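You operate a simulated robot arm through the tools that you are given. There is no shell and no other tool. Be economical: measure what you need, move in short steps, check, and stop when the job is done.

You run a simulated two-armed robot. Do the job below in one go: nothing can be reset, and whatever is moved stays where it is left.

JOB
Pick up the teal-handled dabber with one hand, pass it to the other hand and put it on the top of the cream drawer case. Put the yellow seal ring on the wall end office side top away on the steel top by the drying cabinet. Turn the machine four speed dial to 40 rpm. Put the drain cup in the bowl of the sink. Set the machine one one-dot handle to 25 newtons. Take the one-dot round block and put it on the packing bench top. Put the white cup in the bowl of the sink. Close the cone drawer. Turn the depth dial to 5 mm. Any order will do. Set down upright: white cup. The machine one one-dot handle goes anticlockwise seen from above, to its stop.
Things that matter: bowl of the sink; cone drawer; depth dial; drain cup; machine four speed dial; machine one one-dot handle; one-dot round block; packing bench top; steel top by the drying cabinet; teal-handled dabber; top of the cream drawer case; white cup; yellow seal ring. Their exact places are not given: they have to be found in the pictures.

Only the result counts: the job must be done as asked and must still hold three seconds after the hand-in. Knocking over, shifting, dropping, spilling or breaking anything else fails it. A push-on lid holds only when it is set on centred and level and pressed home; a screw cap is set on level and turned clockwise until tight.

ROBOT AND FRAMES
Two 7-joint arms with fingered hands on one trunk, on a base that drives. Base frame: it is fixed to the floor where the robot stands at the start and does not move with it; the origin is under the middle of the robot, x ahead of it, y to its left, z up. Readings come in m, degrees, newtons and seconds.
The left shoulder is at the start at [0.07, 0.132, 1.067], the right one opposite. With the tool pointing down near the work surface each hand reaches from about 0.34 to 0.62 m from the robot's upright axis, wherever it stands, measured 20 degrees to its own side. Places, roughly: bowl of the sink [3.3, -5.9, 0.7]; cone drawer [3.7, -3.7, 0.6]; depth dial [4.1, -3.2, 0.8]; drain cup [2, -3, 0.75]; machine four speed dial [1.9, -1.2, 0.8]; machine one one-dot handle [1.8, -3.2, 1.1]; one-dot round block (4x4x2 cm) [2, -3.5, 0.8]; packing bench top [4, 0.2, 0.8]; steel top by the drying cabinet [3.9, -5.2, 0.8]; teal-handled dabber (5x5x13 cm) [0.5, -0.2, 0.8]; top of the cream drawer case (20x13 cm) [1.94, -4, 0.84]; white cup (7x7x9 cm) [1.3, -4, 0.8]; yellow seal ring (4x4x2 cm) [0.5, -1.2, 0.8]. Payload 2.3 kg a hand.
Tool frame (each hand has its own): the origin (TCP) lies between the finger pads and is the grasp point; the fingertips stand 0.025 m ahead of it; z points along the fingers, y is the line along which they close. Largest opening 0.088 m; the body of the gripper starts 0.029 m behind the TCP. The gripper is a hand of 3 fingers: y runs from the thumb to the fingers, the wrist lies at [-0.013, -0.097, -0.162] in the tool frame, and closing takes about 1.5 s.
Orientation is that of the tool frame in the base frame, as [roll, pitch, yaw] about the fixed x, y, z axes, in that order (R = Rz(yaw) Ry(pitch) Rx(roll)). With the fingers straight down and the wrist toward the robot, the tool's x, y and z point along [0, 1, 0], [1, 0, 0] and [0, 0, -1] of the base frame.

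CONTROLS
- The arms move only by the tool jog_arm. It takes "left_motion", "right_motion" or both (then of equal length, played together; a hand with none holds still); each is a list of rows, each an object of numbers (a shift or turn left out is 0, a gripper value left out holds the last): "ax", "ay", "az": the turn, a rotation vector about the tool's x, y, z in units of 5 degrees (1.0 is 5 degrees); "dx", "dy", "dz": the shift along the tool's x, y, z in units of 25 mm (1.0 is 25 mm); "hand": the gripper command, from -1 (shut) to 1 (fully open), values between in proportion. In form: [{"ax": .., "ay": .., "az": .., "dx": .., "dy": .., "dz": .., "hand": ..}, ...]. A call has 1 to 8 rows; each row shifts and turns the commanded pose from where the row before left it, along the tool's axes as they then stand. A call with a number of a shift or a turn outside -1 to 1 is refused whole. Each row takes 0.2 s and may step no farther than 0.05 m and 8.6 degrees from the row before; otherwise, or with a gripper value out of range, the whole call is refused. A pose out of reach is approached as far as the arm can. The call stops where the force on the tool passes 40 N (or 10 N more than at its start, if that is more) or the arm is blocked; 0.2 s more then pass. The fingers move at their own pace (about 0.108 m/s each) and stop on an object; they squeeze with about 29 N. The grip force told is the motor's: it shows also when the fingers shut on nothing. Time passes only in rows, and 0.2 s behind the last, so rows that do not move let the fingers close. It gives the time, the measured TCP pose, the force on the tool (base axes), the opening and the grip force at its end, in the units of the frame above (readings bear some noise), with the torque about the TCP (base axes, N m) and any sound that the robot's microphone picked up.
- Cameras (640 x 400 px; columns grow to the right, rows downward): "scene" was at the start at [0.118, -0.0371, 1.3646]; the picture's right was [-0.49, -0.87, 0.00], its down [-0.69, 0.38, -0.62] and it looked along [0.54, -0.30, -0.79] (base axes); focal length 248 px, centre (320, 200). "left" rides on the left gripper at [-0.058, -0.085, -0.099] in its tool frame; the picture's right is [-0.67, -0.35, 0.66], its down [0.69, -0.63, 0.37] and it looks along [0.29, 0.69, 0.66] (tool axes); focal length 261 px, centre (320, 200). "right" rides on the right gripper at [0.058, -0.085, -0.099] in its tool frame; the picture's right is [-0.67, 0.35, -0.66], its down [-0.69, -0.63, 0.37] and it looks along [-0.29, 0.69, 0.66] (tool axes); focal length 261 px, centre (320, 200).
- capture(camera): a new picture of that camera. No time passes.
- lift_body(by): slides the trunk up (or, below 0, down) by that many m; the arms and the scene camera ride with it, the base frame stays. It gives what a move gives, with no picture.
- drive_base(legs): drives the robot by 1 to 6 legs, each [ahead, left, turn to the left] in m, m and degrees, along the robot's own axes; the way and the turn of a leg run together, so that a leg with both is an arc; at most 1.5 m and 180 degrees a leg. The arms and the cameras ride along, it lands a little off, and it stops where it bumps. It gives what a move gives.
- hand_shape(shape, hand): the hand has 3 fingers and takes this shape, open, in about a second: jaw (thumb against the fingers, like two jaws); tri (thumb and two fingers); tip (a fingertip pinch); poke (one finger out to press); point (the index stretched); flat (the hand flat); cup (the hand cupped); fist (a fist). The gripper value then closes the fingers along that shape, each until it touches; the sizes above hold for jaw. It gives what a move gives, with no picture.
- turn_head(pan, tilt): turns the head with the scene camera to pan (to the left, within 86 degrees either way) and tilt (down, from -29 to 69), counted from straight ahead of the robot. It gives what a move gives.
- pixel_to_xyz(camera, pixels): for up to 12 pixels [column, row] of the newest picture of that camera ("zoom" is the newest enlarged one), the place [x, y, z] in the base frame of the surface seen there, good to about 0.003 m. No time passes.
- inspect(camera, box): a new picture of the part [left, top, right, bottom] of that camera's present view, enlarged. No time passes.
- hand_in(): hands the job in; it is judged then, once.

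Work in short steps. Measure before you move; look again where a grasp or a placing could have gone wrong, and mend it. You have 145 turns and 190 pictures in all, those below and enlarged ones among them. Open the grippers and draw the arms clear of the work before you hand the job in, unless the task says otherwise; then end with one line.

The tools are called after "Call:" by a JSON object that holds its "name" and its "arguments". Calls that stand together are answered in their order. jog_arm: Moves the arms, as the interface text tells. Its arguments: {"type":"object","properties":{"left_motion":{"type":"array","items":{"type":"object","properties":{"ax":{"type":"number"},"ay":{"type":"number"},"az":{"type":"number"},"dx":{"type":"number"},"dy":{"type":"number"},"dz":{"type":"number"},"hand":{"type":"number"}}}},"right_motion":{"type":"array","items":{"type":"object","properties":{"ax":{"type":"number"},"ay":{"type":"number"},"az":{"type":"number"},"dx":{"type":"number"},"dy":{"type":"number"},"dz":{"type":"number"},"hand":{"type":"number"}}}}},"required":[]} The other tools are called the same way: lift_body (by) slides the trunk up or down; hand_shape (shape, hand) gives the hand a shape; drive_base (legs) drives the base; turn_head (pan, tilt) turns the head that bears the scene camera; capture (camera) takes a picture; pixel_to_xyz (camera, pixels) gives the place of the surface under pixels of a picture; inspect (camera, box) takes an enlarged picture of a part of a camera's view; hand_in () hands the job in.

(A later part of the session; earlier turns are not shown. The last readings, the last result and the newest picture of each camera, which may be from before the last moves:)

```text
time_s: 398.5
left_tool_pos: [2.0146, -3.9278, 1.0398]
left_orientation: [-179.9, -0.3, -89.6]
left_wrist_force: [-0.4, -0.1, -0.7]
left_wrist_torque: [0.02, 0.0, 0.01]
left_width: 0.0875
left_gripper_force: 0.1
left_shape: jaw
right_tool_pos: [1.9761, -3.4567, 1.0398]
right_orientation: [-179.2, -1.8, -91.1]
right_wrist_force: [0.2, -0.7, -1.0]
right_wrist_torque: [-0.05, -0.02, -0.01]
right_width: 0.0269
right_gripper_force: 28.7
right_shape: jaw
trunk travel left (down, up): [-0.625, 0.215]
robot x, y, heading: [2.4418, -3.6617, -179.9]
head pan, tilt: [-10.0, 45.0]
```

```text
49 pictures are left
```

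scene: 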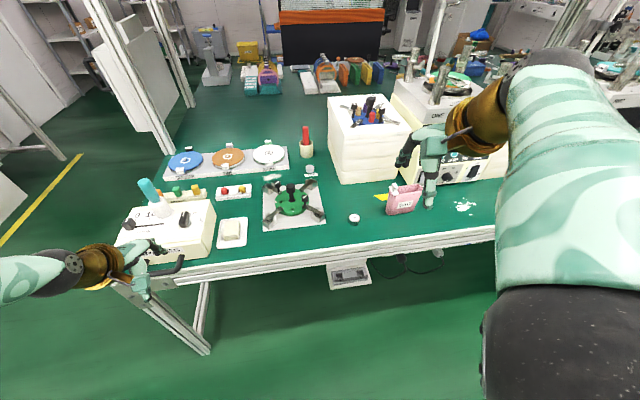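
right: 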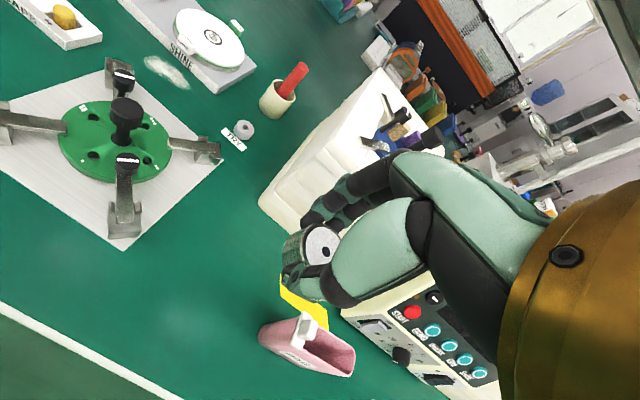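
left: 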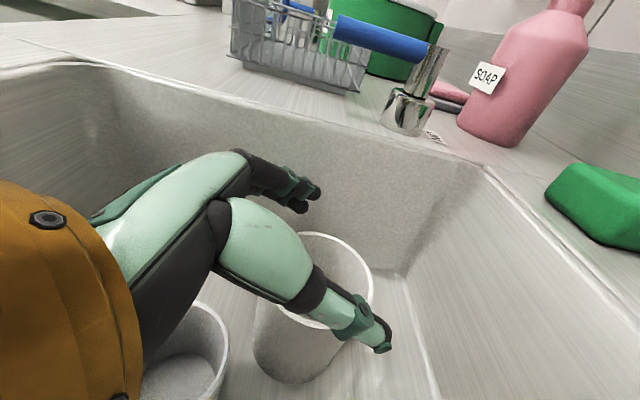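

Block held. I back off and drive along to machine four.

Call:
{"name": "drive_base", "arguments": {"legs": [[-0.25, 0, 0], [0, -1.3, 0], [0, -1.3, 0]]}}

Call:
{"name": "turn_head", "arguments": {"pan": 10, "tilt": 35}}

Call:
{"name": "capture", "arguments": {"camera": "scene"}}

```text
time_s: 412.6
left_tool_pos: [2.2547, -1.3298, 1.0407]
left_orientation: [-179.8, -0.2, -89.0]
left_wrist_force: [0.2, -0.9, -0.4]
left_wrist_torque: [0.0, 0.01, -0.02]
left_width: 0.0879
left_gripper_force: 0.0
left_shape: jaw
right_tool_pos: [2.2094, -0.8595, 1.0392]
right_orientation: [-179.3, -1.8, -90.4]
right_wrist_force: [-0.6, -0.1, -1.7]
right_wrist_torque: [-0.01, 0.0, -0.01]
right_width: 0.0269
right_gripper_force: 29.3
right_shape: jaw
trunk travel left (down, up): [-0.625, 0.215]
robot x, y, heading: [2.6769, -1.0616, -179.0]
head pan, tilt: [-10.0, 45.0]
```

```text
time_s: 413.4
left_tool_pos: [2.2553, -1.3305, 1.0422]
left_orientation: [-179.9, -0.3, -89.0]
left_wrist_force: [-0.2, -0.1, 0.2]
left_wrist_torque: [-0.04, -0.03, -0.02]
left_width: 0.0876
left_gripper_force: 0.0
left_shape: jaw
right_tool_pos: [2.2101, -0.8581, 1.039]
right_orientation: [-179.3, -1.9, -90.3]
right_wrist_force: [1.2, -0.7, -1.8]
right_wrist_torque: [0.03, -0.02, 0.02]
right_width: 0.0273
right_gripper_force: 28.8
right_shape: jaw
trunk travel left (down, up): [-0.625, 0.215]
robot x, y, heading: [2.6798, -1.0628, -179.1]
head pan, tilt: [10.0, 35.0]
```

```text
48 pictures are left
```

scene: 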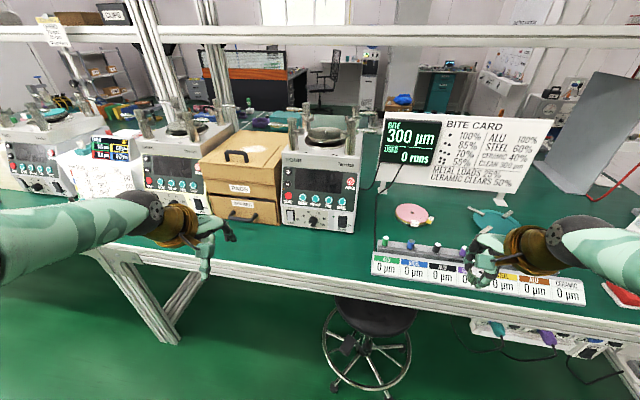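

Machine four's dial is near (313,219) on its front. I enlarge and measure.

Call:
{"name": "inspect", "arguments": {"camera": "scene", "box": [275, 195, 365, 245]}}

Call:
{"name": "pixel_to_xyz", "arguments": {"camera": "zoom", "pixels": [[268, 150], [275, 165], [255, 185], [300, 130], [220, 190], [330, 195], [260, 215], [400, 150], [250, 70]]}}

```text
7.11 times, centred on (320, 220) of scene
```

zoom: 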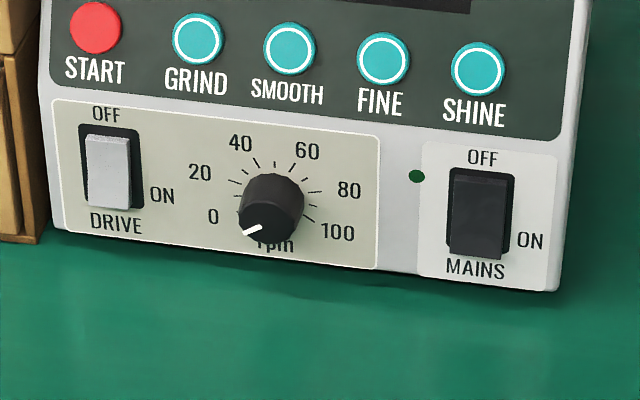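

```text
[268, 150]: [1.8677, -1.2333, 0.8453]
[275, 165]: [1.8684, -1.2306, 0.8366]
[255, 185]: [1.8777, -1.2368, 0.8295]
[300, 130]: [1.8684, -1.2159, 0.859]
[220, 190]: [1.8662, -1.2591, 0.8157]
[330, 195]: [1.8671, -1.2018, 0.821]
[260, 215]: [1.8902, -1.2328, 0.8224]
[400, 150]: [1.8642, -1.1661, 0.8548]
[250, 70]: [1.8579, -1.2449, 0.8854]
```

The knob is on the near-vertical panel, axis along x, centre (y -1.231, z 0.829), from x 1.867 to 1.892; pointer at 0. I'll grip it from above with the jaw closing sideways and swing the hand. First I turn the left hand 90° and measure the wooden box.

Call:
{"name": "pixel_to_xyz", "arguments": {"camera": "scene", "pixels": [[240, 190], [240, 210], [270, 200], [235, 160], [272, 178], [290, 190], [313, 190], [345, 225]]}}

Call:
{"name": "jog_arm", "arguments": {"left_motion": [{"az": 1}, {"az": 1}, {"az": 1}, {"az": 1}, {"az": 1}, {"az": 1}, {"az": 1}, {"az": 1}]}}

Call:
{"name": "jog_arm", "arguments": {"left_motion": [{"az": 1}, {"az": 1}, {"az": 1}, {"az": 1}, {"az": 1}, {"az": 1}, {"az": 1}, {"az": 1}]}}

Call:
{"name": "jog_arm", "arguments": {"left_motion": [{"az": 1}, {"az": 1}, {}]}}

Call:
{"name": "drive_base", "arguments": {"legs": [[0.24, 0, -1]]}}

```text
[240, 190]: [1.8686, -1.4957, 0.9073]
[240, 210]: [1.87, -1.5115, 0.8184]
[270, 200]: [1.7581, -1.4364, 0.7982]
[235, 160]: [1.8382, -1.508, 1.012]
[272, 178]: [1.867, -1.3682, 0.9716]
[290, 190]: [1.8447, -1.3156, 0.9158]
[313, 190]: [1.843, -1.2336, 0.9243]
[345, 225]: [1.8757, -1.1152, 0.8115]
```

```text
time_s: 415.2
left_tool_pos: [2.255, -1.3297, 1.0393]
left_orientation: [-179.7, -0.1, -129.0]
left_wrist_force: [-0.2, -0.3, -0.5]
left_wrist_torque: [-0.01, 0.0, 0.03]
left_width: 0.0875
left_gripper_force: 0.1
left_shape: jaw
right_tool_pos: [2.2084, -0.8589, 1.0383]
right_orientation: [-179.2, -1.8, -90.3]
right_wrist_force: [0.5, -0.2, -1.1]
right_wrist_torque: [0.02, 0.02, -0.02]
right_width: 0.0271
right_gripper_force: 28.8
right_shape: jaw
trunk travel left (down, up): [-0.625, 0.215]
robot x, y, heading: [2.6772, -1.0586, -179.3]
head pan, tilt: [10.0, 35.0]
```

```text
time_s: 417.0
left_tool_pos: [2.2544, -1.3304, 1.0402]
left_orientation: [-179.7, 0.2, -169.2]
left_wrist_force: [0.5, -0.2, 0.7]
left_wrist_torque: [-0.02, -0.03, 0.02]
left_width: 0.0876
left_gripper_force: 0.1
left_shape: jaw
right_tool_pos: [2.2076, -0.8575, 1.0381]
right_orientation: [-179.2, -1.8, -90.3]
right_wrist_force: [0.2, -0.5, -1.6]
right_wrist_torque: [-0.02, 0.02, 0.0]
right_width: 0.0274
right_gripper_force: 29.0
right_shape: jaw
trunk travel left (down, up): [-0.625, 0.215]
robot x, y, heading: [2.6772, -1.0592, -179.0]
head pan, tilt: [10.0, 35.0]
```

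```text
time_s: 417.8
left_tool_pos: [2.2554, -1.3296, 1.0414]
left_orientation: [-179.8, 0.2, -179.1]
left_wrist_force: [0.0, 1.0, -0.1]
left_wrist_torque: [-0.02, 0.0, 0.02]
left_width: 0.0876
left_gripper_force: 0.1
left_shape: jaw
right_tool_pos: [2.2092, -0.8598, 1.0397]
right_orientation: [-179.3, -1.9, -90.3]
right_wrist_force: [-1.0, 0.7, -2.1]
right_wrist_torque: [0.0, 0.05, -0.01]
right_width: 0.0269
right_gripper_force: 28.4
right_shape: jaw
trunk travel left (down, up): [-0.625, 0.215]
robot x, y, heading: [2.6808, -1.0616, -178.9]
head pan, tilt: [10.0, 35.0]
```

```text
time_s: 419.6
left_tool_pos: [2.0114, -1.3226, 1.0403]
left_orientation: [-179.7, 0.2, 179.9]
left_wrist_force: [0.4, 0.1, 0.4]
left_wrist_torque: [-0.01, 0.0, -0.03]
left_width: 0.0876
left_gripper_force: 0.1
left_shape: jaw
right_tool_pos: [1.9748, -0.8505, 1.0385]
right_orientation: [-179.4, -1.8, -91.4]
right_wrist_force: [0.0, 0.1, -1.8]
right_wrist_torque: [-0.03, 0.03, 0.0]
right_width: 0.027
right_gripper_force: 29.7
right_shape: jaw
trunk travel left (down, up): [-0.625, 0.215]
robot x, y, heading: [2.4404, -1.0596, 179.8]
head pan, tilt: [10.0, 35.0]
```

The hand is turned (closing axis sideways). I bring it above the knob plane (x≈1.897), tilt 10° clockwise and descend, then look.

Call:
{"name": "jog_arm", "arguments": {"left_motion": [{"dx": 0.91, "dy": 0.73, "dz": 0.88, "hand": 0.4}, {"dx": 0.91, "dy": 0.73, "dz": 0.88}, {"dx": 0.91, "dy": 0.73, "dz": 0.88}, {"dx": 0.91, "dy": 0.73, "dz": 0.88}, {"dx": 0.91, "dy": 0.73, "dz": 0.88}, {"ax": 1}, {"ax": 1}, {}]}}

Call:
{"name": "jog_arm", "arguments": {"left_motion": [{"dz": 0.8, "dy": 0.14}, {"dz": 0.8, "dy": 0.14}, {}]}}

Call:
{"name": "turn_head", "arguments": {"pan": 18, "tilt": 45}}

Call:
{"name": "inspect", "arguments": {"camera": "scene", "box": [220, 130, 420, 270]}}

Call:
{"name": "capture", "arguments": {"camera": "left"}}

```text
time_s: 421.4
left_tool_pos: [1.9453, -1.2348, 0.9323]
left_orientation: [-169.7, 0.3, 179.8]
left_wrist_force: [0.3, -0.3, -0.5]
left_wrist_torque: [-0.01, -0.06, -0.01]
left_width: 0.0619
left_gripper_force: 0.1
left_shape: jaw
left hand out of reach, approached as far as the arm can: row 2, 3, 4, 5
right_tool_pos: [1.9731, -0.8507, 1.0389]
right_orientation: [-179.2, -1.8, -91.3]
right_wrist_force: [0.1, 0.3, -1.9]
right_wrist_torque: [-0.04, -0.02, 0.02]
right_width: 0.027
right_gripper_force: 29.1
right_shape: jaw
trunk travel left (down, up): [-0.625, 0.215]
robot x, y, heading: [2.4388, -1.0591, 179.8]
head pan, tilt: [10.0, 35.0]
```

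```text
time_s: 422.2
left_tool_pos: [1.9446, -1.236, 0.8936]
left_orientation: [-169.6, 0.3, 179.8]
left_wrist_force: [-0.5, 0.3, -0.3]
left_wrist_torque: [0.0, 0.06, 0.0]
left_width: 0.062
left_gripper_force: 0.1
left_shape: jaw
left hand out of reach, approached as far as the arm can: row 1
right_tool_pos: [1.974, -0.8515, 1.0378]
right_orientation: [-179.2, -1.8, -91.4]
right_wrist_force: [-0.5, -0.7, -2.5]
right_wrist_torque: [0.01, 0.01, 0.02]
right_width: 0.0272
right_gripper_force: 28.7
right_shape: jaw
trunk travel left (down, up): [-0.625, 0.215]
robot x, y, heading: [2.4401, -1.0626, 179.9]
head pan, tilt: [10.0, 35.0]
```

```text
time_s: 422.9
left_tool_pos: [1.9447, -1.2356, 0.8918]
left_orientation: [-169.7, 0.3, 179.9]
left_wrist_force: [-0.5, -0.3, -0.7]
left_wrist_torque: [0.0, -0.01, 0.03]
left_width: 0.0618
left_gripper_force: 0.0
left_shape: jaw
right_tool_pos: [1.9725, -0.8513, 1.0386]
right_orientation: [-179.2, -1.9, -91.4]
right_wrist_force: [-0.8, 0.3, -1.9]
right_wrist_torque: [-0.01, -0.02, -0.01]
right_width: 0.0271
right_gripper_force: 28.9
right_shape: jaw
trunk travel left (down, up): [-0.625, 0.215]
robot x, y, heading: [2.44, -1.0625, 179.3]
head pan, tilt: [18.0, 45.0]
```

```text
2.86 times, centred on (320, 200) of scene
```

zoom: 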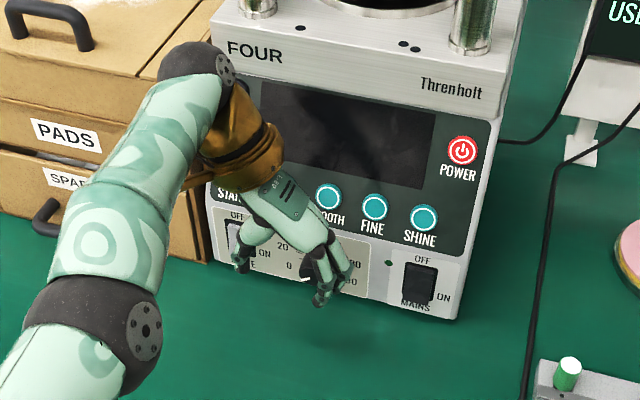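

```text
45 pictures are left
```

left: 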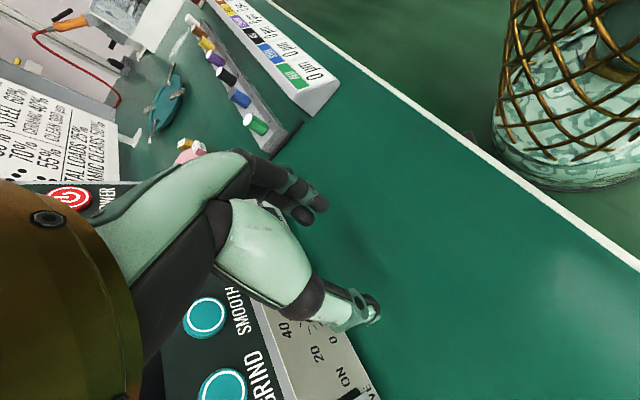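

I need 5 cm more toward the panel. I descend in front of the knob to its height, then drive the base 4.8 cm ahead so the fingers straddle it.

Call:
{"name": "jog_arm", "arguments": {"left_motion": [{"dz": 0.83, "dy": 0.2}, {"dz": 0.83, "dy": 0.2}, {"dz": 0.83, "dy": 0.2}, {}]}}

Call:
{"name": "drive_base", "arguments": {"legs": [[0.047, 0, 0]]}}

Call:
{"name": "inspect", "arguments": {"camera": "scene", "box": [240, 170, 400, 280]}}

Call:
{"name": "capture", "arguments": {"camera": "left"}}

```text
time_s: 423.9
left_tool_pos: [1.9473, -1.2316, 0.8283]
left_orientation: [-169.7, 0.2, 180.0]
left_wrist_force: [0.0, -0.2, 0.2]
left_wrist_torque: [0.02, -0.01, 0.02]
left_width: 0.0618
left_gripper_force: 0.0
left_shape: jaw
right_tool_pos: [1.9731, -0.8505, 1.04]
right_orientation: [-179.3, -1.8, -91.5]
right_wrist_force: [-0.2, 0.8, -1.5]
right_wrist_torque: [0.0, -0.05, -0.03]
right_width: 0.0273
right_gripper_force: 29.0
right_shape: jaw
trunk travel left (down, up): [-0.625, 0.215]
robot x, y, heading: [2.4407, -1.0607, 179.7]
head pan, tilt: [18.0, 45.0]
```

```text
time_s: 424.8
left_tool_pos: [1.9011, -1.2306, 0.8312]
left_orientation: [-169.8, 0.0, 180.0]
left_wrist_force: [0.0, 0.2, -0.7]
left_wrist_torque: [0.0, 0.03, -0.02]
left_width: 0.0617
left_gripper_force: 0.1
left_shape: jaw
right_tool_pos: [1.9305, -0.851, 1.041]
right_orientation: [-179.6, -1.7, -91.4]
right_wrist_force: [0.0, -0.2, -2.0]
right_wrist_torque: [-0.02, 0.01, 0.04]
right_width: 0.0272
right_gripper_force: 28.9
right_shape: jaw
trunk travel left (down, up): [-0.625, 0.215]
robot x, y, heading: [2.3899, -1.0572, 179.7]
head pan, tilt: [18.0, 45.0]
heard: click
```

```text
3.64 times, centred on (320, 225) of scene
```

zoom: 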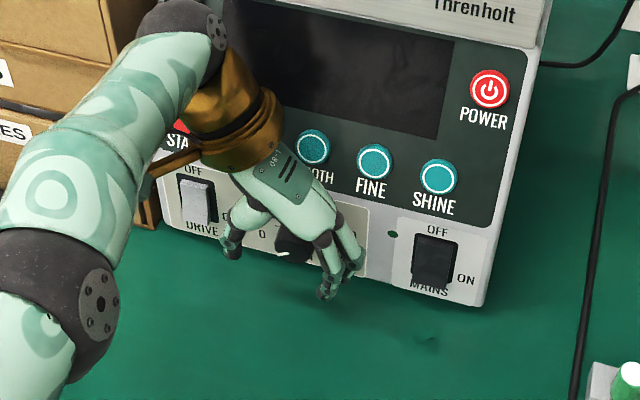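

```text
43 pictures are left
```

left: 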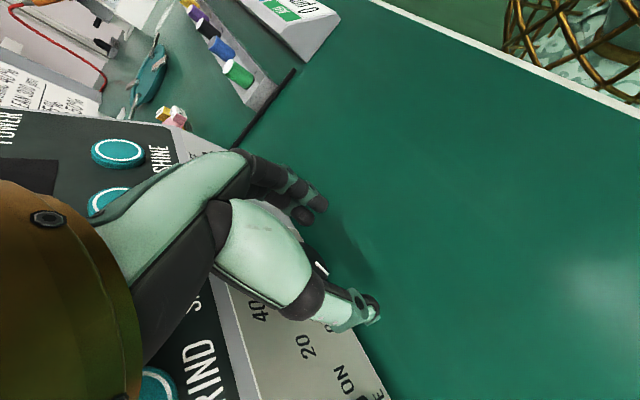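

A click was heard (perhaps a button or detent touched); the switches look unchanged. The knob is between the fingers: I close and swing clockwise 30°.

Call:
{"name": "jog_arm", "arguments": {"left_motion": [{"hand": -1}, {}, {}, {}, {}, {}]}}

Call:
{"name": "jog_arm", "arguments": {"left_motion": [{"ax": 1}, {"ax": 1}, {"ax": 1}, {"ax": 1}, {"ax": 1}, {"ax": 1}, {}]}}

Call:
{"name": "inspect", "arguments": {"camera": "scene", "box": [240, 170, 400, 280]}}

```text
time_s: 426.2
left_tool_pos: [1.8996, -1.2305, 0.8294]
left_orientation: [-169.8, 0.2, -180.0]
left_wrist_force: [2.9, 1.7, -1.2]
left_wrist_torque: [-0.01, -0.06, -0.02]
left_width: 0.0
left_gripper_force: 28.8
left_shape: jaw
right_tool_pos: [1.9282, -0.85, 1.0393]
right_orientation: [-179.2, -1.7, -91.4]
right_wrist_force: [0.2, -0.5, -1.7]
right_wrist_torque: [-0.02, 0.0, 0.01]
right_width: 0.027
right_gripper_force: 28.7
right_shape: jaw
trunk travel left (down, up): [-0.625, 0.215]
robot x, y, heading: [2.3887, -1.063, 179.5]
head pan, tilt: [18.0, 45.0]
```

```text
time_s: 427.8
left_tool_pos: [1.8992, -1.2319, 0.8305]
left_orientation: [-139.7, 0.1, 179.7]
left_wrist_force: [4.4, 1.1, -2.1]
left_wrist_torque: [0.02, -0.12, -0.03]
left_width: 0.0002
left_gripper_force: 29.0
left_shape: jaw
right_tool_pos: [1.928, -0.8497, 1.0386]
right_orientation: [-179.4, -1.8, -91.5]
right_wrist_force: [0.2, -0.2, -0.7]
right_wrist_torque: [-0.01, 0.0, 0.0]
right_width: 0.027
right_gripper_force: 29.2
right_shape: jaw
trunk travel left (down, up): [-0.625, 0.215]
robot x, y, heading: [2.3963, -1.065, 179.7]
head pan, tilt: [18.0, 45.0]
```

```text
3.64 times, centred on (320, 225) of scene
```

zoom: 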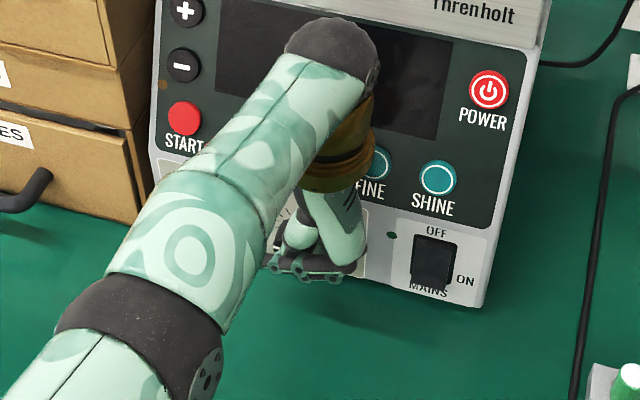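

The jaw closed just in front of the knob (width 0). I reopen, return the tilt, lean the fingertips 15° toward the panel, and move 1.6 cm closer.

Call:
{"name": "jog_arm", "arguments": {"left_motion": [{"hand": 0.4}, {}, {"ax": -1}, {"ax": -1}, {"ax": -1}, {"ax": -1}, {"ax": -1}, {"ax": -1}]}}

Call:
{"name": "jog_arm", "arguments": {"left_motion": [{"ay": 1}, {"ay": 1}, {"ay": 1}, {}]}}

Call:
{"name": "drive_base", "arguments": {"legs": [[0.015, 0, 0]]}}

Call:
{"name": "jog_arm", "arguments": {"left_motion": [{"hand": -1}, {}, {}, {}, {}, {}]}}

Call:
{"name": "capture", "arguments": {"camera": "left"}}

```text
time_s: 429.6
left_tool_pos: [1.9002, -1.2316, 0.8288]
left_orientation: [-169.9, 0.2, 179.9]
left_wrist_force: [0.1, 0.1, -0.3]
left_wrist_torque: [0.03, -0.02, -0.03]
left_width: 0.0615
left_gripper_force: 0.0
left_shape: jaw
right_tool_pos: [1.927, -0.8514, 1.0393]
right_orientation: [-179.2, -1.9, -91.4]
right_wrist_force: [-0.2, 0.1, -1.3]
right_wrist_torque: [0.0, -0.03, 0.0]
right_width: 0.0267
right_gripper_force: 29.2
right_shape: jaw
trunk travel left (down, up): [-0.625, 0.215]
robot x, y, heading: [2.3952, -1.0617, 180.0]
head pan, tilt: [18.0, 45.0]
```

```text
time_s: 430.6
left_tool_pos: [1.8708, -1.2375, 0.8268]
left_orientation: [-169.4, -14.4, 177.0]
left_wrist_force: [36.1, -2.9, -5.1]
left_wrist_torque: [-0.22, -1.09, -0.98]
left_width: 0.063
left_gripper_force: 0.0
left_shape: jaw
left hand out of reach, approached as far as the arm can: row 1, 2, 3
right_tool_pos: [1.937, -0.8519, 1.0436]
right_orientation: [-179.8, -1.9, -91.4]
right_wrist_force: [-0.7, -0.2, -1.3]
right_wrist_torque: [-0.02, 0.01, -0.03]
right_width: 0.0271
right_gripper_force: 29.4
right_shape: jaw
trunk travel left (down, up): [-0.625, 0.215]
robot x, y, heading: [2.396, -1.0644, 179.7]
head pan, tilt: [18.0, 45.0]
```

```text
time_s: 431.4
left_tool_pos: [1.8725, -1.236, 0.8229]
left_orientation: [-169.5, -13.0, 176.6]
left_wrist_force: [26.4, 0.3, 8.4]
left_wrist_torque: [0.28, -0.66, -0.8]
left_width: 0.0628
left_gripper_force: 0.0
left_shape: jaw
right_tool_pos: [1.9313, -0.8518, 1.0431]
right_orientation: [-179.7, -1.9, -91.2]
right_wrist_force: [-0.3, -0.1, -1.1]
right_wrist_torque: [-0.02, -0.02, 0.01]
right_width: 0.0271
right_gripper_force: 29.0
right_shape: jaw
trunk travel left (down, up): [-0.625, 0.215]
robot x, y, heading: [2.3896, -1.0626, -180.1]
head pan, tilt: [18.0, 45.0]
stopped in leg 1: the force on the tool passed its limit at 54 N (the readings are from after the stop); the commanded pose is now the measured one
```

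```text
time_s: 432.9
left_tool_pos: [1.873, -1.2321, 0.8206]
left_orientation: [-169.8, -12.3, 176.1]
left_wrist_force: [23.1, 9.3, -1.1]
left_wrist_torque: [0.32, -0.67, -0.69]
left_width: 0.0317
left_gripper_force: 29.4
left_shape: jaw
right_tool_pos: [1.9282, -0.8497, 1.0413]
right_orientation: [-179.6, -1.9, -91.1]
right_wrist_force: [0.8, 0.1, -0.5]
right_wrist_torque: [0.0, 0.0, -0.01]
right_width: 0.0271
right_gripper_force: 28.9
right_shape: jaw
trunk travel left (down, up): [-0.625, 0.215]
robot x, y, heading: [2.3891, -1.0646, 180.0]
head pan, tilt: [18.0, 45.0]
stopped in row 6 (left hand): the force on the tool passed its limit at 40 N (the readings are from after the stop); the commanded pose is now the measured one
```

```text
41 pictures are left
```

left: 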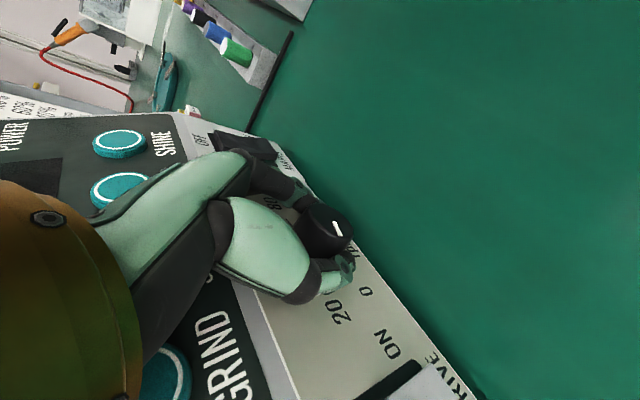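

The jaw now holds the knob (0.032 m) but presses the panel at 23 N. I relax back 6 mm and rotate clockwise about the knob axis.

Call:
{"name": "jog_arm", "arguments": {"left_motion": [{"dx": -0.22, "dz": -0.05}, {}, {"ax": 0.97, "az": 0.22}, {"ax": 0.97, "az": 0.22}, {"ax": 0.97, "az": 0.22}, {"ax": 0.97, "az": 0.22}, {"ax": 0.97, "az": 0.22}, {"ax": 0.97, "az": 0.22}]}}

Call:
{"name": "jog_arm", "arguments": {"left_motion": [{"ax": 0.97, "az": 0.22}, {"ax": 0.97, "az": 0.22}, {"ax": 0.97, "az": 0.22}, {"ax": 0.97, "az": 0.22}, {"ax": 0.97, "az": 0.22}, {}]}}

Call:
{"name": "capture", "arguments": {"camera": "left"}}

```text
time_s: 433.9
left_tool_pos: [1.8734, -1.2321, 0.8192]
left_orientation: [-160.5, -10.8, 174.1]
left_wrist_force: [28.4, 8.7, 2.9]
left_wrist_torque: [0.31, -0.81, -0.55]
left_width: 0.0306
left_gripper_force: 29.2
left_shape: jaw
left hand out of reach, approached as far as the arm can: row 1, 4
right_tool_pos: [1.9307, -0.849, 1.0418]
right_orientation: [-179.8, -1.9, -91.2]
right_wrist_force: [-0.4, 0.2, -1.7]
right_wrist_torque: [-0.01, 0.0, 0.03]
right_width: 0.0271
right_gripper_force: 29.5
right_shape: jaw
trunk travel left (down, up): [-0.625, 0.215]
robot x, y, heading: [2.3898, -1.0605, 179.9]
head pan, tilt: [18.0, 45.0]
stopped in row 5 (left hand): the force on the tool passed its limit at 41 N (the readings are from after the stop); the commanded pose is now the measured one
```

```text
time_s: 435.4
left_tool_pos: [1.8736, -1.2311, 0.8179]
left_orientation: [-135.5, -7.5, 169.7]
left_wrist_force: [26.5, 9.0, -1.1]
left_wrist_torque: [0.27, -0.89, -0.12]
left_width: 0.0302
left_gripper_force: 29.2
left_shape: jaw
right_tool_pos: [1.9306, -0.8486, 1.0416]
right_orientation: [-179.6, -2.0, -91.2]
right_wrist_force: [-1.3, -0.1, -1.2]
right_wrist_torque: [0.01, -0.02, -0.01]
right_width: 0.027
right_gripper_force: 28.9
right_shape: jaw
trunk travel left (down, up): [-0.625, 0.215]
robot x, y, heading: [2.3878, -1.0619, 180.0]
head pan, tilt: [18.0, 45.0]
stopped in row 6 (left hand): the force on the tool passed its limit at 40 N (the readings are from after the stop); the commanded pose is now the measured one
```

```text
40 pictures are left
```

left: 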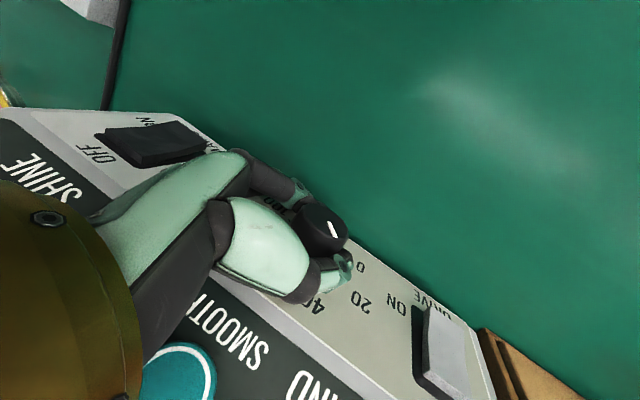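

It turned ~35° with the hand. I back the base 8 mm to relieve the push, then turn 30° more.

Call:
{"name": "drive_base", "arguments": {"legs": [[-0.008, 0, 0]]}}

Call:
{"name": "jog_arm", "arguments": {"left_motion": [{"ax": 0.97, "az": 0.2}, {"ax": 0.97, "az": 0.2}, {"ax": 0.97, "az": 0.2}, {"ax": 0.97, "az": 0.2}, {"ax": 0.97, "az": 0.2}, {"ax": 0.97, "az": 0.2}, {}]}}

Call:
{"name": "capture", "arguments": {"camera": "left"}}

Call:
{"name": "capture", "arguments": {"camera": "scene"}}

```text
time_s: 436.2
left_tool_pos: [1.875, -1.2322, 0.8181]
left_orientation: [-135.3, -7.8, 169.5]
left_wrist_force: [12.9, 10.5, -3.3]
left_wrist_torque: [0.32, -0.57, -0.12]
left_width: 0.0297
left_gripper_force: 29.2
left_shape: jaw
right_tool_pos: [1.9329, -0.8483, 1.0402]
right_orientation: [-179.3, -2.0, -91.3]
right_wrist_force: [-0.2, 0.8, -1.0]
right_wrist_torque: [0.01, -0.02, -0.02]
right_width: 0.0268
right_gripper_force: 28.8
right_shape: jaw
trunk travel left (down, up): [-0.625, 0.215]
robot x, y, heading: [2.3965, -1.0634, 179.7]
head pan, tilt: [18.0, 45.0]
```

```text
time_s: 437.8
left_tool_pos: [1.8937, -1.2431, 0.8205]
left_orientation: [-106.1, -2.6, 166.5]
left_wrist_force: [0.8, -0.2, -0.4]
left_wrist_torque: [0.04, 0.01, 0.01]
left_width: 0.0217
left_gripper_force: 29.4
left_shape: jaw
left hand out of reach, approached as far as the arm can: row 2, 4, 5, 6
right_tool_pos: [1.9295, -0.8508, 1.0388]
right_orientation: [-179.2, -1.8, -91.3]
right_wrist_force: [0.2, -0.7, -1.8]
right_wrist_torque: [-0.05, -0.01, -0.01]
right_width: 0.0271
right_gripper_force: 28.8
right_shape: jaw
trunk travel left (down, up): [-0.625, 0.215]
robot x, y, heading: [2.3941, -1.0634, 179.6]
head pan, tilt: [18.0, 45.0]
```

```text
39 pictures are left
```

left: 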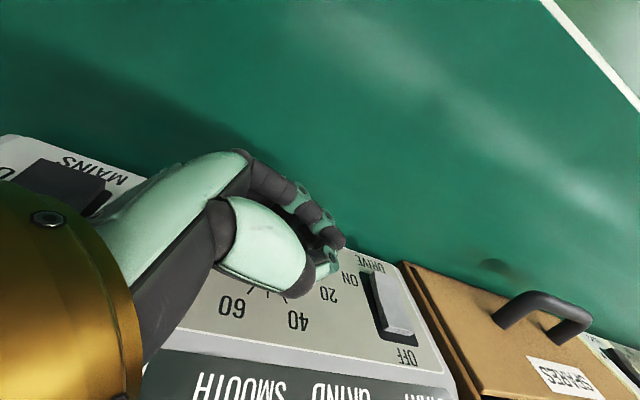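

```text
38 pictures are left
5 turns are left
```

scene: 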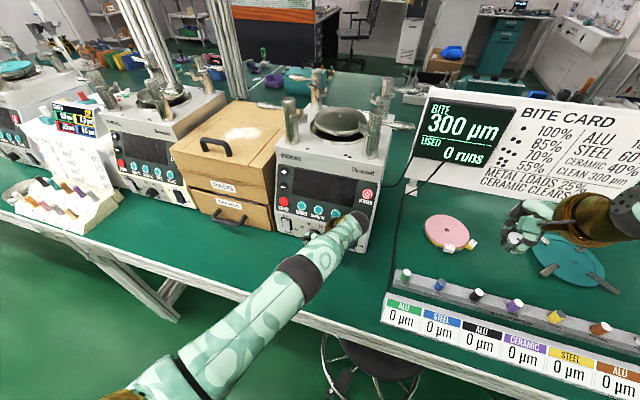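

Only 5 turns remain. I open, back off 7 cm, return the hand's tilt for one more grip, and view the dial.

Call:
{"name": "jog_arm", "arguments": {"left_motion": [{"hand": 0.4}, {}, {}]}}

Call:
{"name": "drive_base", "arguments": {"legs": [[-0.07, 0, 0]]}}

Call:
{"name": "jog_arm", "arguments": {"left_motion": [{"ax": -1, "az": -0.1}, {"ax": -1, "az": -0.1}, {"ax": -1, "az": -0.1}, {"ax": -1, "az": -0.1}, {"ax": -1, "az": -0.1}, {"ax": -1, "az": -0.1}, {"ax": -1, "az": -0.1}, {"ax": -1, "az": -0.1}]}}

Call:
{"name": "jog_arm", "arguments": {"left_motion": [{"ax": -1, "az": -0.1}, {"ax": -1, "az": -0.1}, {"ax": -1, "az": -0.1}, {"ax": -1, "az": -0.1}, {"ax": -1, "az": -0.1}, {}]}}

Call:
{"name": "inspect", "arguments": {"camera": "scene", "box": [270, 190, 370, 260]}}

Call:
{"name": "capture", "arguments": {"camera": "left"}}

Call:
{"name": "turn_head", "arguments": {"pan": 30, "tilt": 40}}

Call:
{"name": "inspect", "arguments": {"camera": "scene", "box": [320, 150, 480, 270]}}

```text
time_s: 438.6
left_tool_pos: [1.8953, -1.2423, 0.8202]
left_orientation: [-106.0, -2.6, 166.7]
left_wrist_force: [-0.2, -0.1, -0.1]
left_wrist_torque: [0.03, 0.02, 0.0]
left_width: 0.061
left_gripper_force: 0.0
left_shape: jaw
right_tool_pos: [1.93, -0.8499, 1.0389]
right_orientation: [-179.2, -1.8, -91.3]
right_wrist_force: [-0.3, -0.1, -0.7]
right_wrist_torque: [-0.03, 0.0, 0.01]
right_width: 0.0271
right_gripper_force: 28.4
right_shape: jaw
trunk travel left (down, up): [-0.625, 0.215]
robot x, y, heading: [2.3971, -1.0608, 179.9]
head pan, tilt: [18.0, 45.0]
```

```text
time_s: 439.6
left_tool_pos: [1.9643, -1.2422, 0.8194]
left_orientation: [-106.0, -2.5, 166.4]
left_wrist_force: [0.5, -0.6, 0.0]
left_wrist_torque: [0.0, -0.01, 0.01]
left_width: 0.0613
left_gripper_force: 0.0
left_shape: jaw
right_tool_pos: [1.9978, -0.8506, 1.0366]
right_orientation: [-179.2, -1.8, -91.3]
right_wrist_force: [0.5, 0.2, -1.6]
right_wrist_torque: [-0.02, -0.03, 0.02]
right_width: 0.0269
right_gripper_force: 28.9
right_shape: jaw
trunk travel left (down, up): [-0.625, 0.215]
robot x, y, heading: [2.4679, -1.061, 179.9]
head pan, tilt: [18.0, 45.0]
```

```text
time_s: 441.4
left_tool_pos: [1.9635, -1.2425, 0.8202]
left_orientation: [-146.3, -5.9, 168.8]
left_wrist_force: [-0.9, -0.5, -0.6]
left_wrist_torque: [0.02, -0.04, -0.01]
left_width: 0.0612
left_gripper_force: 0.0
left_shape: jaw
right_tool_pos: [2.0001, -0.8518, 1.0387]
right_orientation: [-179.2, -1.8, -91.5]
right_wrist_force: [0.3, 0.7, -2.4]
right_wrist_torque: [-0.01, -0.02, 0.0]
right_width: 0.0272
right_gripper_force: 29.1
right_shape: jaw
trunk travel left (down, up): [-0.625, 0.215]
robot x, y, heading: [2.4666, -1.0649, 179.4]
head pan, tilt: [18.0, 45.0]
```

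```text
time_s: 442.8
left_tool_pos: [1.9675, -1.2408, 0.8206]
left_orientation: [-171.6, -6.7, 171.1]
left_wrist_force: [-0.4, 0.6, 0.1]
left_wrist_torque: [-0.01, 0.0, 0.01]
left_width: 0.0612
left_gripper_force: 0.1
left_shape: jaw
right_tool_pos: [2.0011, -0.8495, 1.0385]
right_orientation: [-179.2, -1.8, -91.3]
right_wrist_force: [0.7, -0.2, -1.4]
right_wrist_torque: [0.02, 0.02, -0.03]
right_width: 0.0269
right_gripper_force: 29.2
right_shape: jaw
trunk travel left (down, up): [-0.625, 0.215]
robot x, y, heading: [2.4653, -1.0594, 180.0]
head pan, tilt: [18.0, 45.0]
```

```text
5.71 times, centred on (320, 225) of scene
```

zoom: 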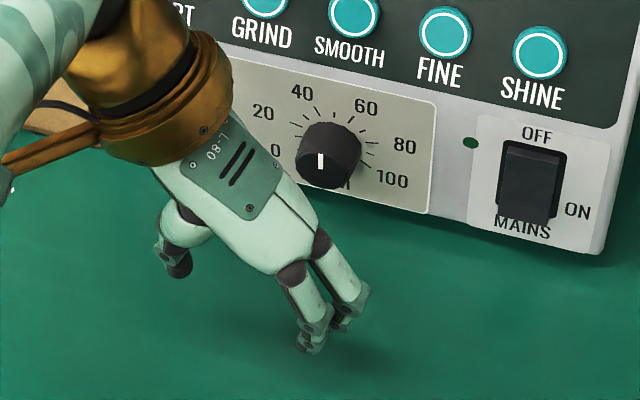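

```text
36 pictures are left
```

left: 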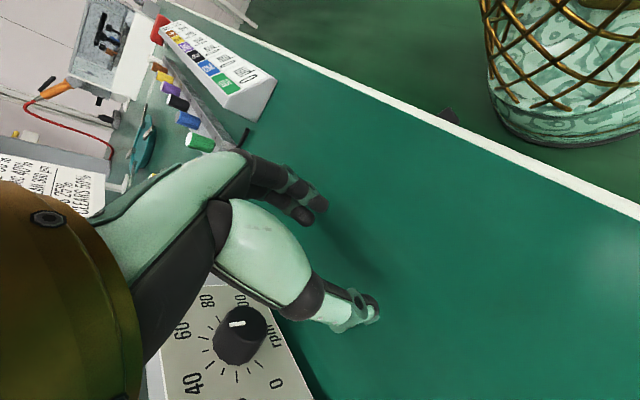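

```text
time_s: 443.5
left_tool_pos: [1.9675, -1.2414, 0.8203]
left_orientation: [-171.5, -6.7, 171.2]
left_wrist_force: [-0.1, -0.5, -0.3]
left_wrist_torque: [0.01, -0.02, -0.01]
left_width: 0.0612
left_gripper_force: 0.1
left_shape: jaw
right_tool_pos: [2.0007, -0.8508, 1.0389]
right_orientation: [-179.1, -1.8, -91.3]
right_wrist_force: [-0.8, -0.1, -1.0]
right_wrist_torque: [-0.03, 0.02, 0.0]
right_width: 0.0272
right_gripper_force: 28.5
right_shape: jaw
trunk travel left (down, up): [-0.625, 0.215]
robot x, y, heading: [2.4673, -1.0635, 179.6]
head pan, tilt: [30.0, 40.0]
```

```text
3.33 times, centred on (400, 210) of scene
4 turns are left
```

zoom: 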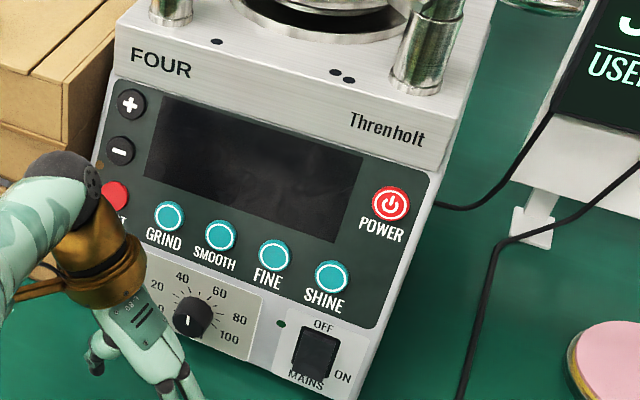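

The knob's mark now seems to point nearly up (around 40–50). I measure its exact direction and the ticks.

Call:
{"name": "inspect", "arguments": {"camera": "left", "box": [170, 285, 300, 400]}}

Call:
{"name": "pixel_to_xyz", "arguments": {"camera": "left", "pixels": [[229, 325], [246, 322], [234, 311], [238, 342], [193, 385], [181, 330], [207, 300], [278, 383], [222, 325], [266, 322], [243, 300], [265, 335]]}}

Call:
{"name": "inspect", "arguments": {"camera": "scene", "box": [340, 215, 400, 260]}}

Call:
{"name": "pixel_to_xyz", "arguments": {"camera": "zoom", "pixels": [[270, 255], [285, 255], [300, 255], [285, 235], [285, 275], [285, 295], [260, 275], [310, 275]]}}

```text
3.48 times, centred on (235, 342) of left
```

zoom: 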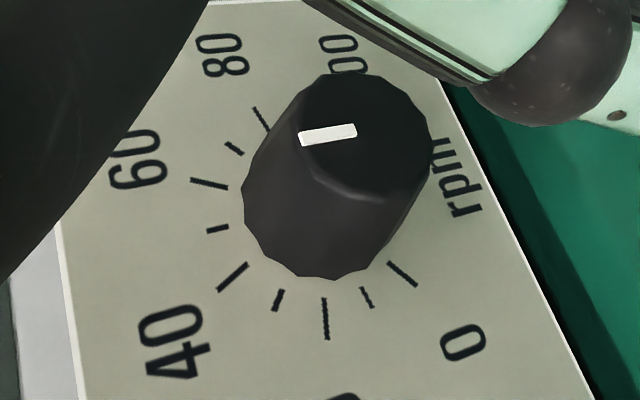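

```text
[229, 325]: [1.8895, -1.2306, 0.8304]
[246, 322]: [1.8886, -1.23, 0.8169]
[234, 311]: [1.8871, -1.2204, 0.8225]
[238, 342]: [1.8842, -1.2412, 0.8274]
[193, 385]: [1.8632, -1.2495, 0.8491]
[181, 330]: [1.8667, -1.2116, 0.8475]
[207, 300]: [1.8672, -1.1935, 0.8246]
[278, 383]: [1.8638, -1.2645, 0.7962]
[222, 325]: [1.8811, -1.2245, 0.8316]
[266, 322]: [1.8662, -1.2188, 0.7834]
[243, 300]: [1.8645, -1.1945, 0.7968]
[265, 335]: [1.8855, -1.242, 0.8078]
```

```text
8.89 times, centred on (370, 238) of scene
```

zoom: 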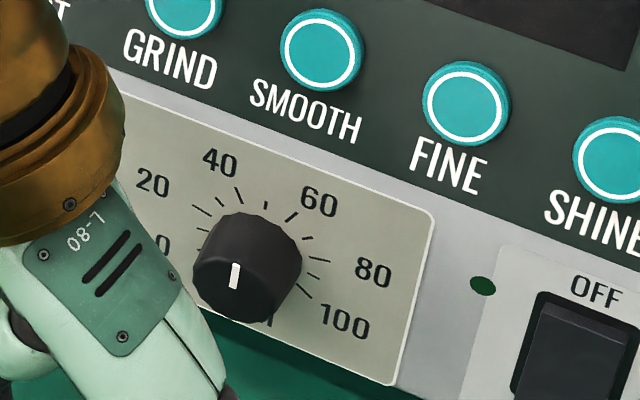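

```text
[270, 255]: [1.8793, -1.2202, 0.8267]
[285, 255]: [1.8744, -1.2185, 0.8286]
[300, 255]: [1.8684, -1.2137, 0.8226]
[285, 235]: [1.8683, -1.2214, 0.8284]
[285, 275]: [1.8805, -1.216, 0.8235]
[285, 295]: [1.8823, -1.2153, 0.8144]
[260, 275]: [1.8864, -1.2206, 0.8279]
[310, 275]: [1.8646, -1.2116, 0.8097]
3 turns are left
```

The pointer is at about -3° (≈49 rpm); 40 rpm lies ~21° anticlockwise. I regrip pre-turned by 21°, turn back 21°, release, then carry the block to the packing bench and look there.

Call:
{"name": "jog_arm", "arguments": {"left_motion": [{"dy": 0.42}, {"ax": 0.98, "az": 0.12}, {"ax": 0.98, "az": 0.12}, {"ax": 0.98, "az": 0.12}, {"ax": 0.98, "az": 0.12}, {"ax": 0.2, "az": 0.02}, {}]}}

Call:
{"name": "drive_base", "arguments": {"legs": [[0.085, 0, 0]]}}

Call:
{"name": "jog_arm", "arguments": {"left_motion": [{"hand": -1}, {}, {}, {}, {}, {}]}}

Call:
{"name": "jog_arm", "arguments": {"left_motion": [{"ax": -0.98, "az": -0.12}, {"ax": -0.98, "az": -0.12}, {"ax": -0.98, "az": -0.12}, {"ax": -0.98, "az": -0.12}, {"ax": -0.2, "az": -0.02}, {}]}}

Call:
{"name": "jog_arm", "arguments": {"left_motion": [{"hand": 0.4}, {}, {}]}}

Call:
{"name": "drive_base", "arguments": {"legs": [[-0.12, 0, 0]]}}

Call:
{"name": "inspect", "arguments": {"camera": "left", "box": [100, 240, 320, 400]}}

Call:
{"name": "jog_arm", "arguments": {"left_motion": [{"dz": -1}, {"dz": -1}, {"dz": -1}, {"dz": -1}, {"dz": -1}, {"dz": -1}]}}

Call:
{"name": "drive_base", "arguments": {"legs": [[-0.25, 0, 0], [0, 0, 180], [0, 1.3, 0], [0.45, 0, 0]]}}

Call:
{"name": "turn_head", "arguments": {"pan": -10, "tilt": 42}}

Call:
{"name": "capture", "arguments": {"camera": "scene"}}

Call:
{"name": "pixel_to_xyz", "arguments": {"camera": "scene", "pixels": [[320, 230], [320, 200], [320, 170], [320, 140], [260, 200], [260, 170], [380, 200], [380, 170], [440, 200], [200, 200], [320, 260], [440, 170]]}}

Call:
{"name": "capture", "arguments": {"camera": "right"}}

```text
time_s: 445.1
left_tool_pos: [1.9663, -1.2321, 0.8176]
left_orientation: [-150.5, -5.9, 168.8]
left_wrist_force: [0.2, -0.3, -0.2]
left_wrist_torque: [0.0, 0.0, -0.02]
left_width: 0.0613
left_gripper_force: 0.0
left_shape: jaw
right_tool_pos: [1.9997, -0.8512, 1.039]
right_orientation: [-179.1, -1.8, -91.4]
right_wrist_force: [0.2, -0.4, -2.2]
right_wrist_torque: [-0.04, 0.01, -0.02]
right_width: 0.027
right_gripper_force: 28.9
right_shape: jaw
trunk travel left (down, up): [-0.625, 0.215]
robot x, y, heading: [2.4652, -1.0622, 179.6]
head pan, tilt: [30.0, 40.0]
```

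```text
time_s: 446.2
left_tool_pos: [1.8795, -1.2315, 0.8197]
left_orientation: [-150.7, -6.0, 168.7]
left_wrist_force: [-0.3, 0.4, -0.4]
left_wrist_torque: [0.03, -0.01, -0.01]
left_width: 0.0614
left_gripper_force: 0.0
left_shape: jaw
right_tool_pos: [1.9164, -0.8502, 1.0374]
right_orientation: [-179.2, -1.8, -91.5]
right_wrist_force: [-0.3, 0.2, -1.3]
right_wrist_torque: [0.0, 0.0, 0.05]
right_width: 0.0271
right_gripper_force: 29.2
right_shape: jaw
trunk travel left (down, up): [-0.625, 0.215]
robot x, y, heading: [2.3822, -1.0623, 179.5]
head pan, tilt: [30.0, 40.0]
heard: click
```

```text
time_s: 447.6
left_tool_pos: [1.8802, -1.2337, 0.8168]
left_orientation: [-150.7, -5.9, 168.7]
left_wrist_force: [2.9, -4.2, -9.3]
left_wrist_torque: [0.01, -0.05, 0.04]
left_width: 0.0164
left_gripper_force: 29.0
left_shape: jaw
right_tool_pos: [1.9143, -0.8526, 1.0377]
right_orientation: [-179.1, -1.7, -91.4]
right_wrist_force: [0.1, 0.6, -1.3]
right_wrist_torque: [0.01, 0.03, -0.02]
right_width: 0.0271
right_gripper_force: 29.1
right_shape: jaw
trunk travel left (down, up): [-0.625, 0.215]
robot x, y, heading: [2.3792, -1.0592, 179.8]
head pan, tilt: [30.0, 40.0]
```

```text
time_s: 449.0
left_tool_pos: [1.8792, -1.2332, 0.8165]
left_orientation: [-171.6, -6.6, 171.1]
left_wrist_force: [8.1, -2.5, -20.3]
left_wrist_torque: [-0.23, 1.02, 0.34]
left_width: 0.016
left_gripper_force: 29.5
left_shape: jaw
right_tool_pos: [1.9136, -0.8534, 1.0382]
right_orientation: [-179.1, -1.7, -91.4]
right_wrist_force: [0.4, 0.4, -1.7]
right_wrist_torque: [-0.04, -0.01, 0.0]
right_width: 0.0268
right_gripper_force: 29.6
right_shape: jaw
trunk travel left (down, up): [-0.625, 0.215]
robot x, y, heading: [2.3821, -1.0609, 179.7]
head pan, tilt: [30.0, 40.0]
heard: click
```

```text
time_s: 449.8
left_tool_pos: [1.8801, -1.2298, 0.8195]
left_orientation: [-171.5, -7.0, 171.0]
left_wrist_force: [0.6, 0.3, 0.6]
left_wrist_torque: [-0.1, 0.15, -0.01]
left_width: 0.0615
left_gripper_force: 0.0
left_shape: jaw
right_tool_pos: [1.9169, -0.8495, 1.0394]
right_orientation: [-179.3, -1.8, -91.3]
right_wrist_force: [-0.1, -0.3, -1.6]
right_wrist_torque: [-0.03, 0.0, 0.01]
right_width: 0.0271
right_gripper_force: 29.5
right_shape: jaw
trunk travel left (down, up): [-0.625, 0.215]
robot x, y, heading: [2.3782, -1.0657, 179.7]
head pan, tilt: [30.0, 40.0]
heard: click
```

```text
time_s: 451.0
left_tool_pos: [1.9988, -1.2317, 0.8169]
left_orientation: [-171.4, -6.7, 171.1]
left_wrist_force: [0.4, -0.2, 0.2]
left_wrist_torque: [0.02, 0.03, 0.03]
left_width: 0.061
left_gripper_force: 0.1
left_shape: jaw
right_tool_pos: [2.0335, -0.8503, 1.0379]
right_orientation: [-179.1, -1.7, -91.4]
right_wrist_force: [0.8, 0.0, -0.6]
right_wrist_torque: [0.01, 0.0, -0.03]
right_width: 0.027
right_gripper_force: 28.8
right_shape: jaw
trunk travel left (down, up): [-0.625, 0.215]
robot x, y, heading: [2.5014, -1.0596, 179.9]
head pan, tilt: [30.0, 40.0]
```

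```text
2.50 times, centred on (210, 320) of left
```

zoom: 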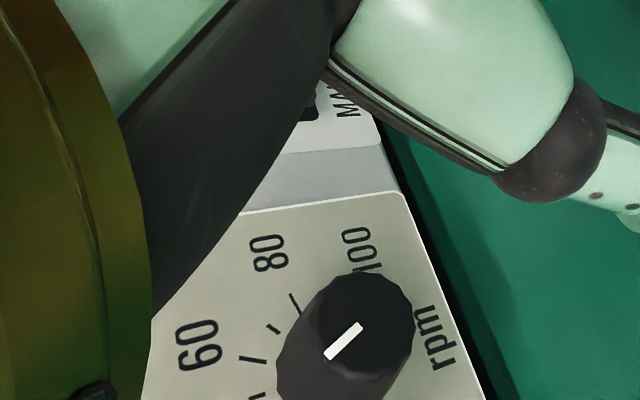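

```text
time_s: 452.4
left_tool_pos: [2.0223, -1.2126, 0.9652]
left_orientation: [-171.5, -6.9, 171.0]
left_wrist_force: [-0.3, 0.6, 0.2]
left_wrist_torque: [0.04, -0.04, -0.02]
left_width: 0.0614
left_gripper_force: 0.1
left_shape: jaw
right_tool_pos: [2.0354, -0.8512, 1.038]
right_orientation: [-179.2, -1.9, -91.4]
right_wrist_force: [0.5, -0.5, -1.5]
right_wrist_torque: [-0.01, -0.01, 0.01]
right_width: 0.0269
right_gripper_force: 28.5
right_shape: jaw
trunk travel left (down, up): [-0.625, 0.215]
robot x, y, heading: [2.4989, -1.0599, 179.6]
head pan, tilt: [30.0, 40.0]
```

```text
time_s: 470.1
left_tool_pos: [3.6883, 0.3948, 0.9651]
left_orientation: [-171.4, -6.7, -8.9]
left_wrist_force: [0.5, 0.3, 0.0]
left_wrist_torque: [0.02, -0.01, -0.01]
left_width: 0.0613
left_gripper_force: 0.1
left_shape: jaw
right_tool_pos: [3.6732, 0.0325, 1.0392]
right_orientation: [-179.2, -1.8, 88.5]
right_wrist_force: [0.0, -0.4, -1.4]
right_wrist_torque: [0.01, 0.02, 0.03]
right_width: 0.0259
right_gripper_force: 29.2
right_shape: jaw
trunk travel left (down, up): [-0.625, 0.215]
robot x, y, heading: [3.2089, 0.2429, -0.3]
head pan, tilt: [30.0, 40.0]
```

```text
time_s: 471.1
left_tool_pos: [3.6891, 0.3935, 0.9659]
left_orientation: [-171.4, -6.7, -9.1]
left_wrist_force: [0.1, -0.1, -0.9]
left_wrist_torque: [0.01, -0.01, 0.0]
left_width: 0.0614
left_gripper_force: 0.0
left_shape: jaw
right_tool_pos: [3.6741, 0.0315, 1.0383]
right_orientation: [-179.1, -1.8, 88.4]
right_wrist_force: [-0.1, -0.1, -1.4]
right_wrist_torque: [0.01, -0.02, 0.02]
right_width: 0.0261
right_gripper_force: 28.9
right_shape: jaw
trunk travel left (down, up): [-0.625, 0.215]
robot x, y, heading: [3.2119, 0.2447, -0.3]
head pan, tilt: [-10.0, 42.0]
```

```text
31 pictures are left
```

scene: 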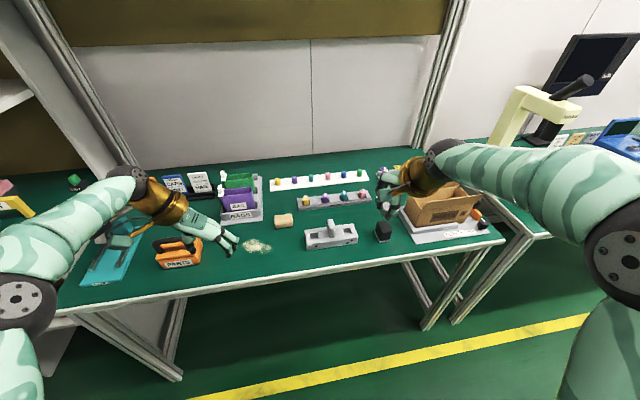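

```text
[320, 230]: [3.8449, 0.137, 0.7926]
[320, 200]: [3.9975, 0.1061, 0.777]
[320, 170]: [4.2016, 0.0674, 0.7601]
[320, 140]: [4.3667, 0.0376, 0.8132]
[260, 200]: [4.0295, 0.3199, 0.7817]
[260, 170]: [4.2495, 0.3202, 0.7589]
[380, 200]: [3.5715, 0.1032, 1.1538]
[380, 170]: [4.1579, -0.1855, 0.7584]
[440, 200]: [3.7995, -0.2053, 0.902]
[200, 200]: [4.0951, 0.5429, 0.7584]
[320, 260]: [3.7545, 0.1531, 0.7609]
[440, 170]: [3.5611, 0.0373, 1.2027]
```

```text
30 pictures are left
2 turns are left
```

right: 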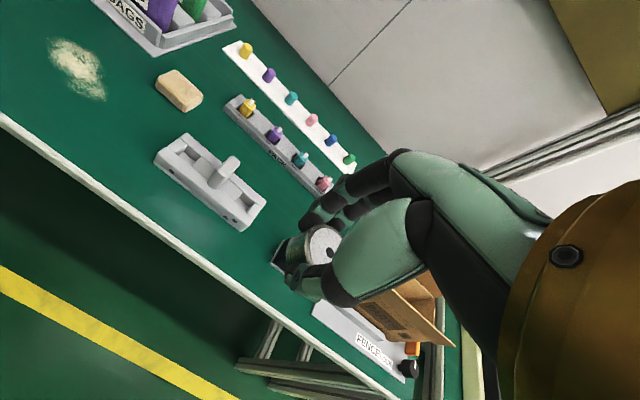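

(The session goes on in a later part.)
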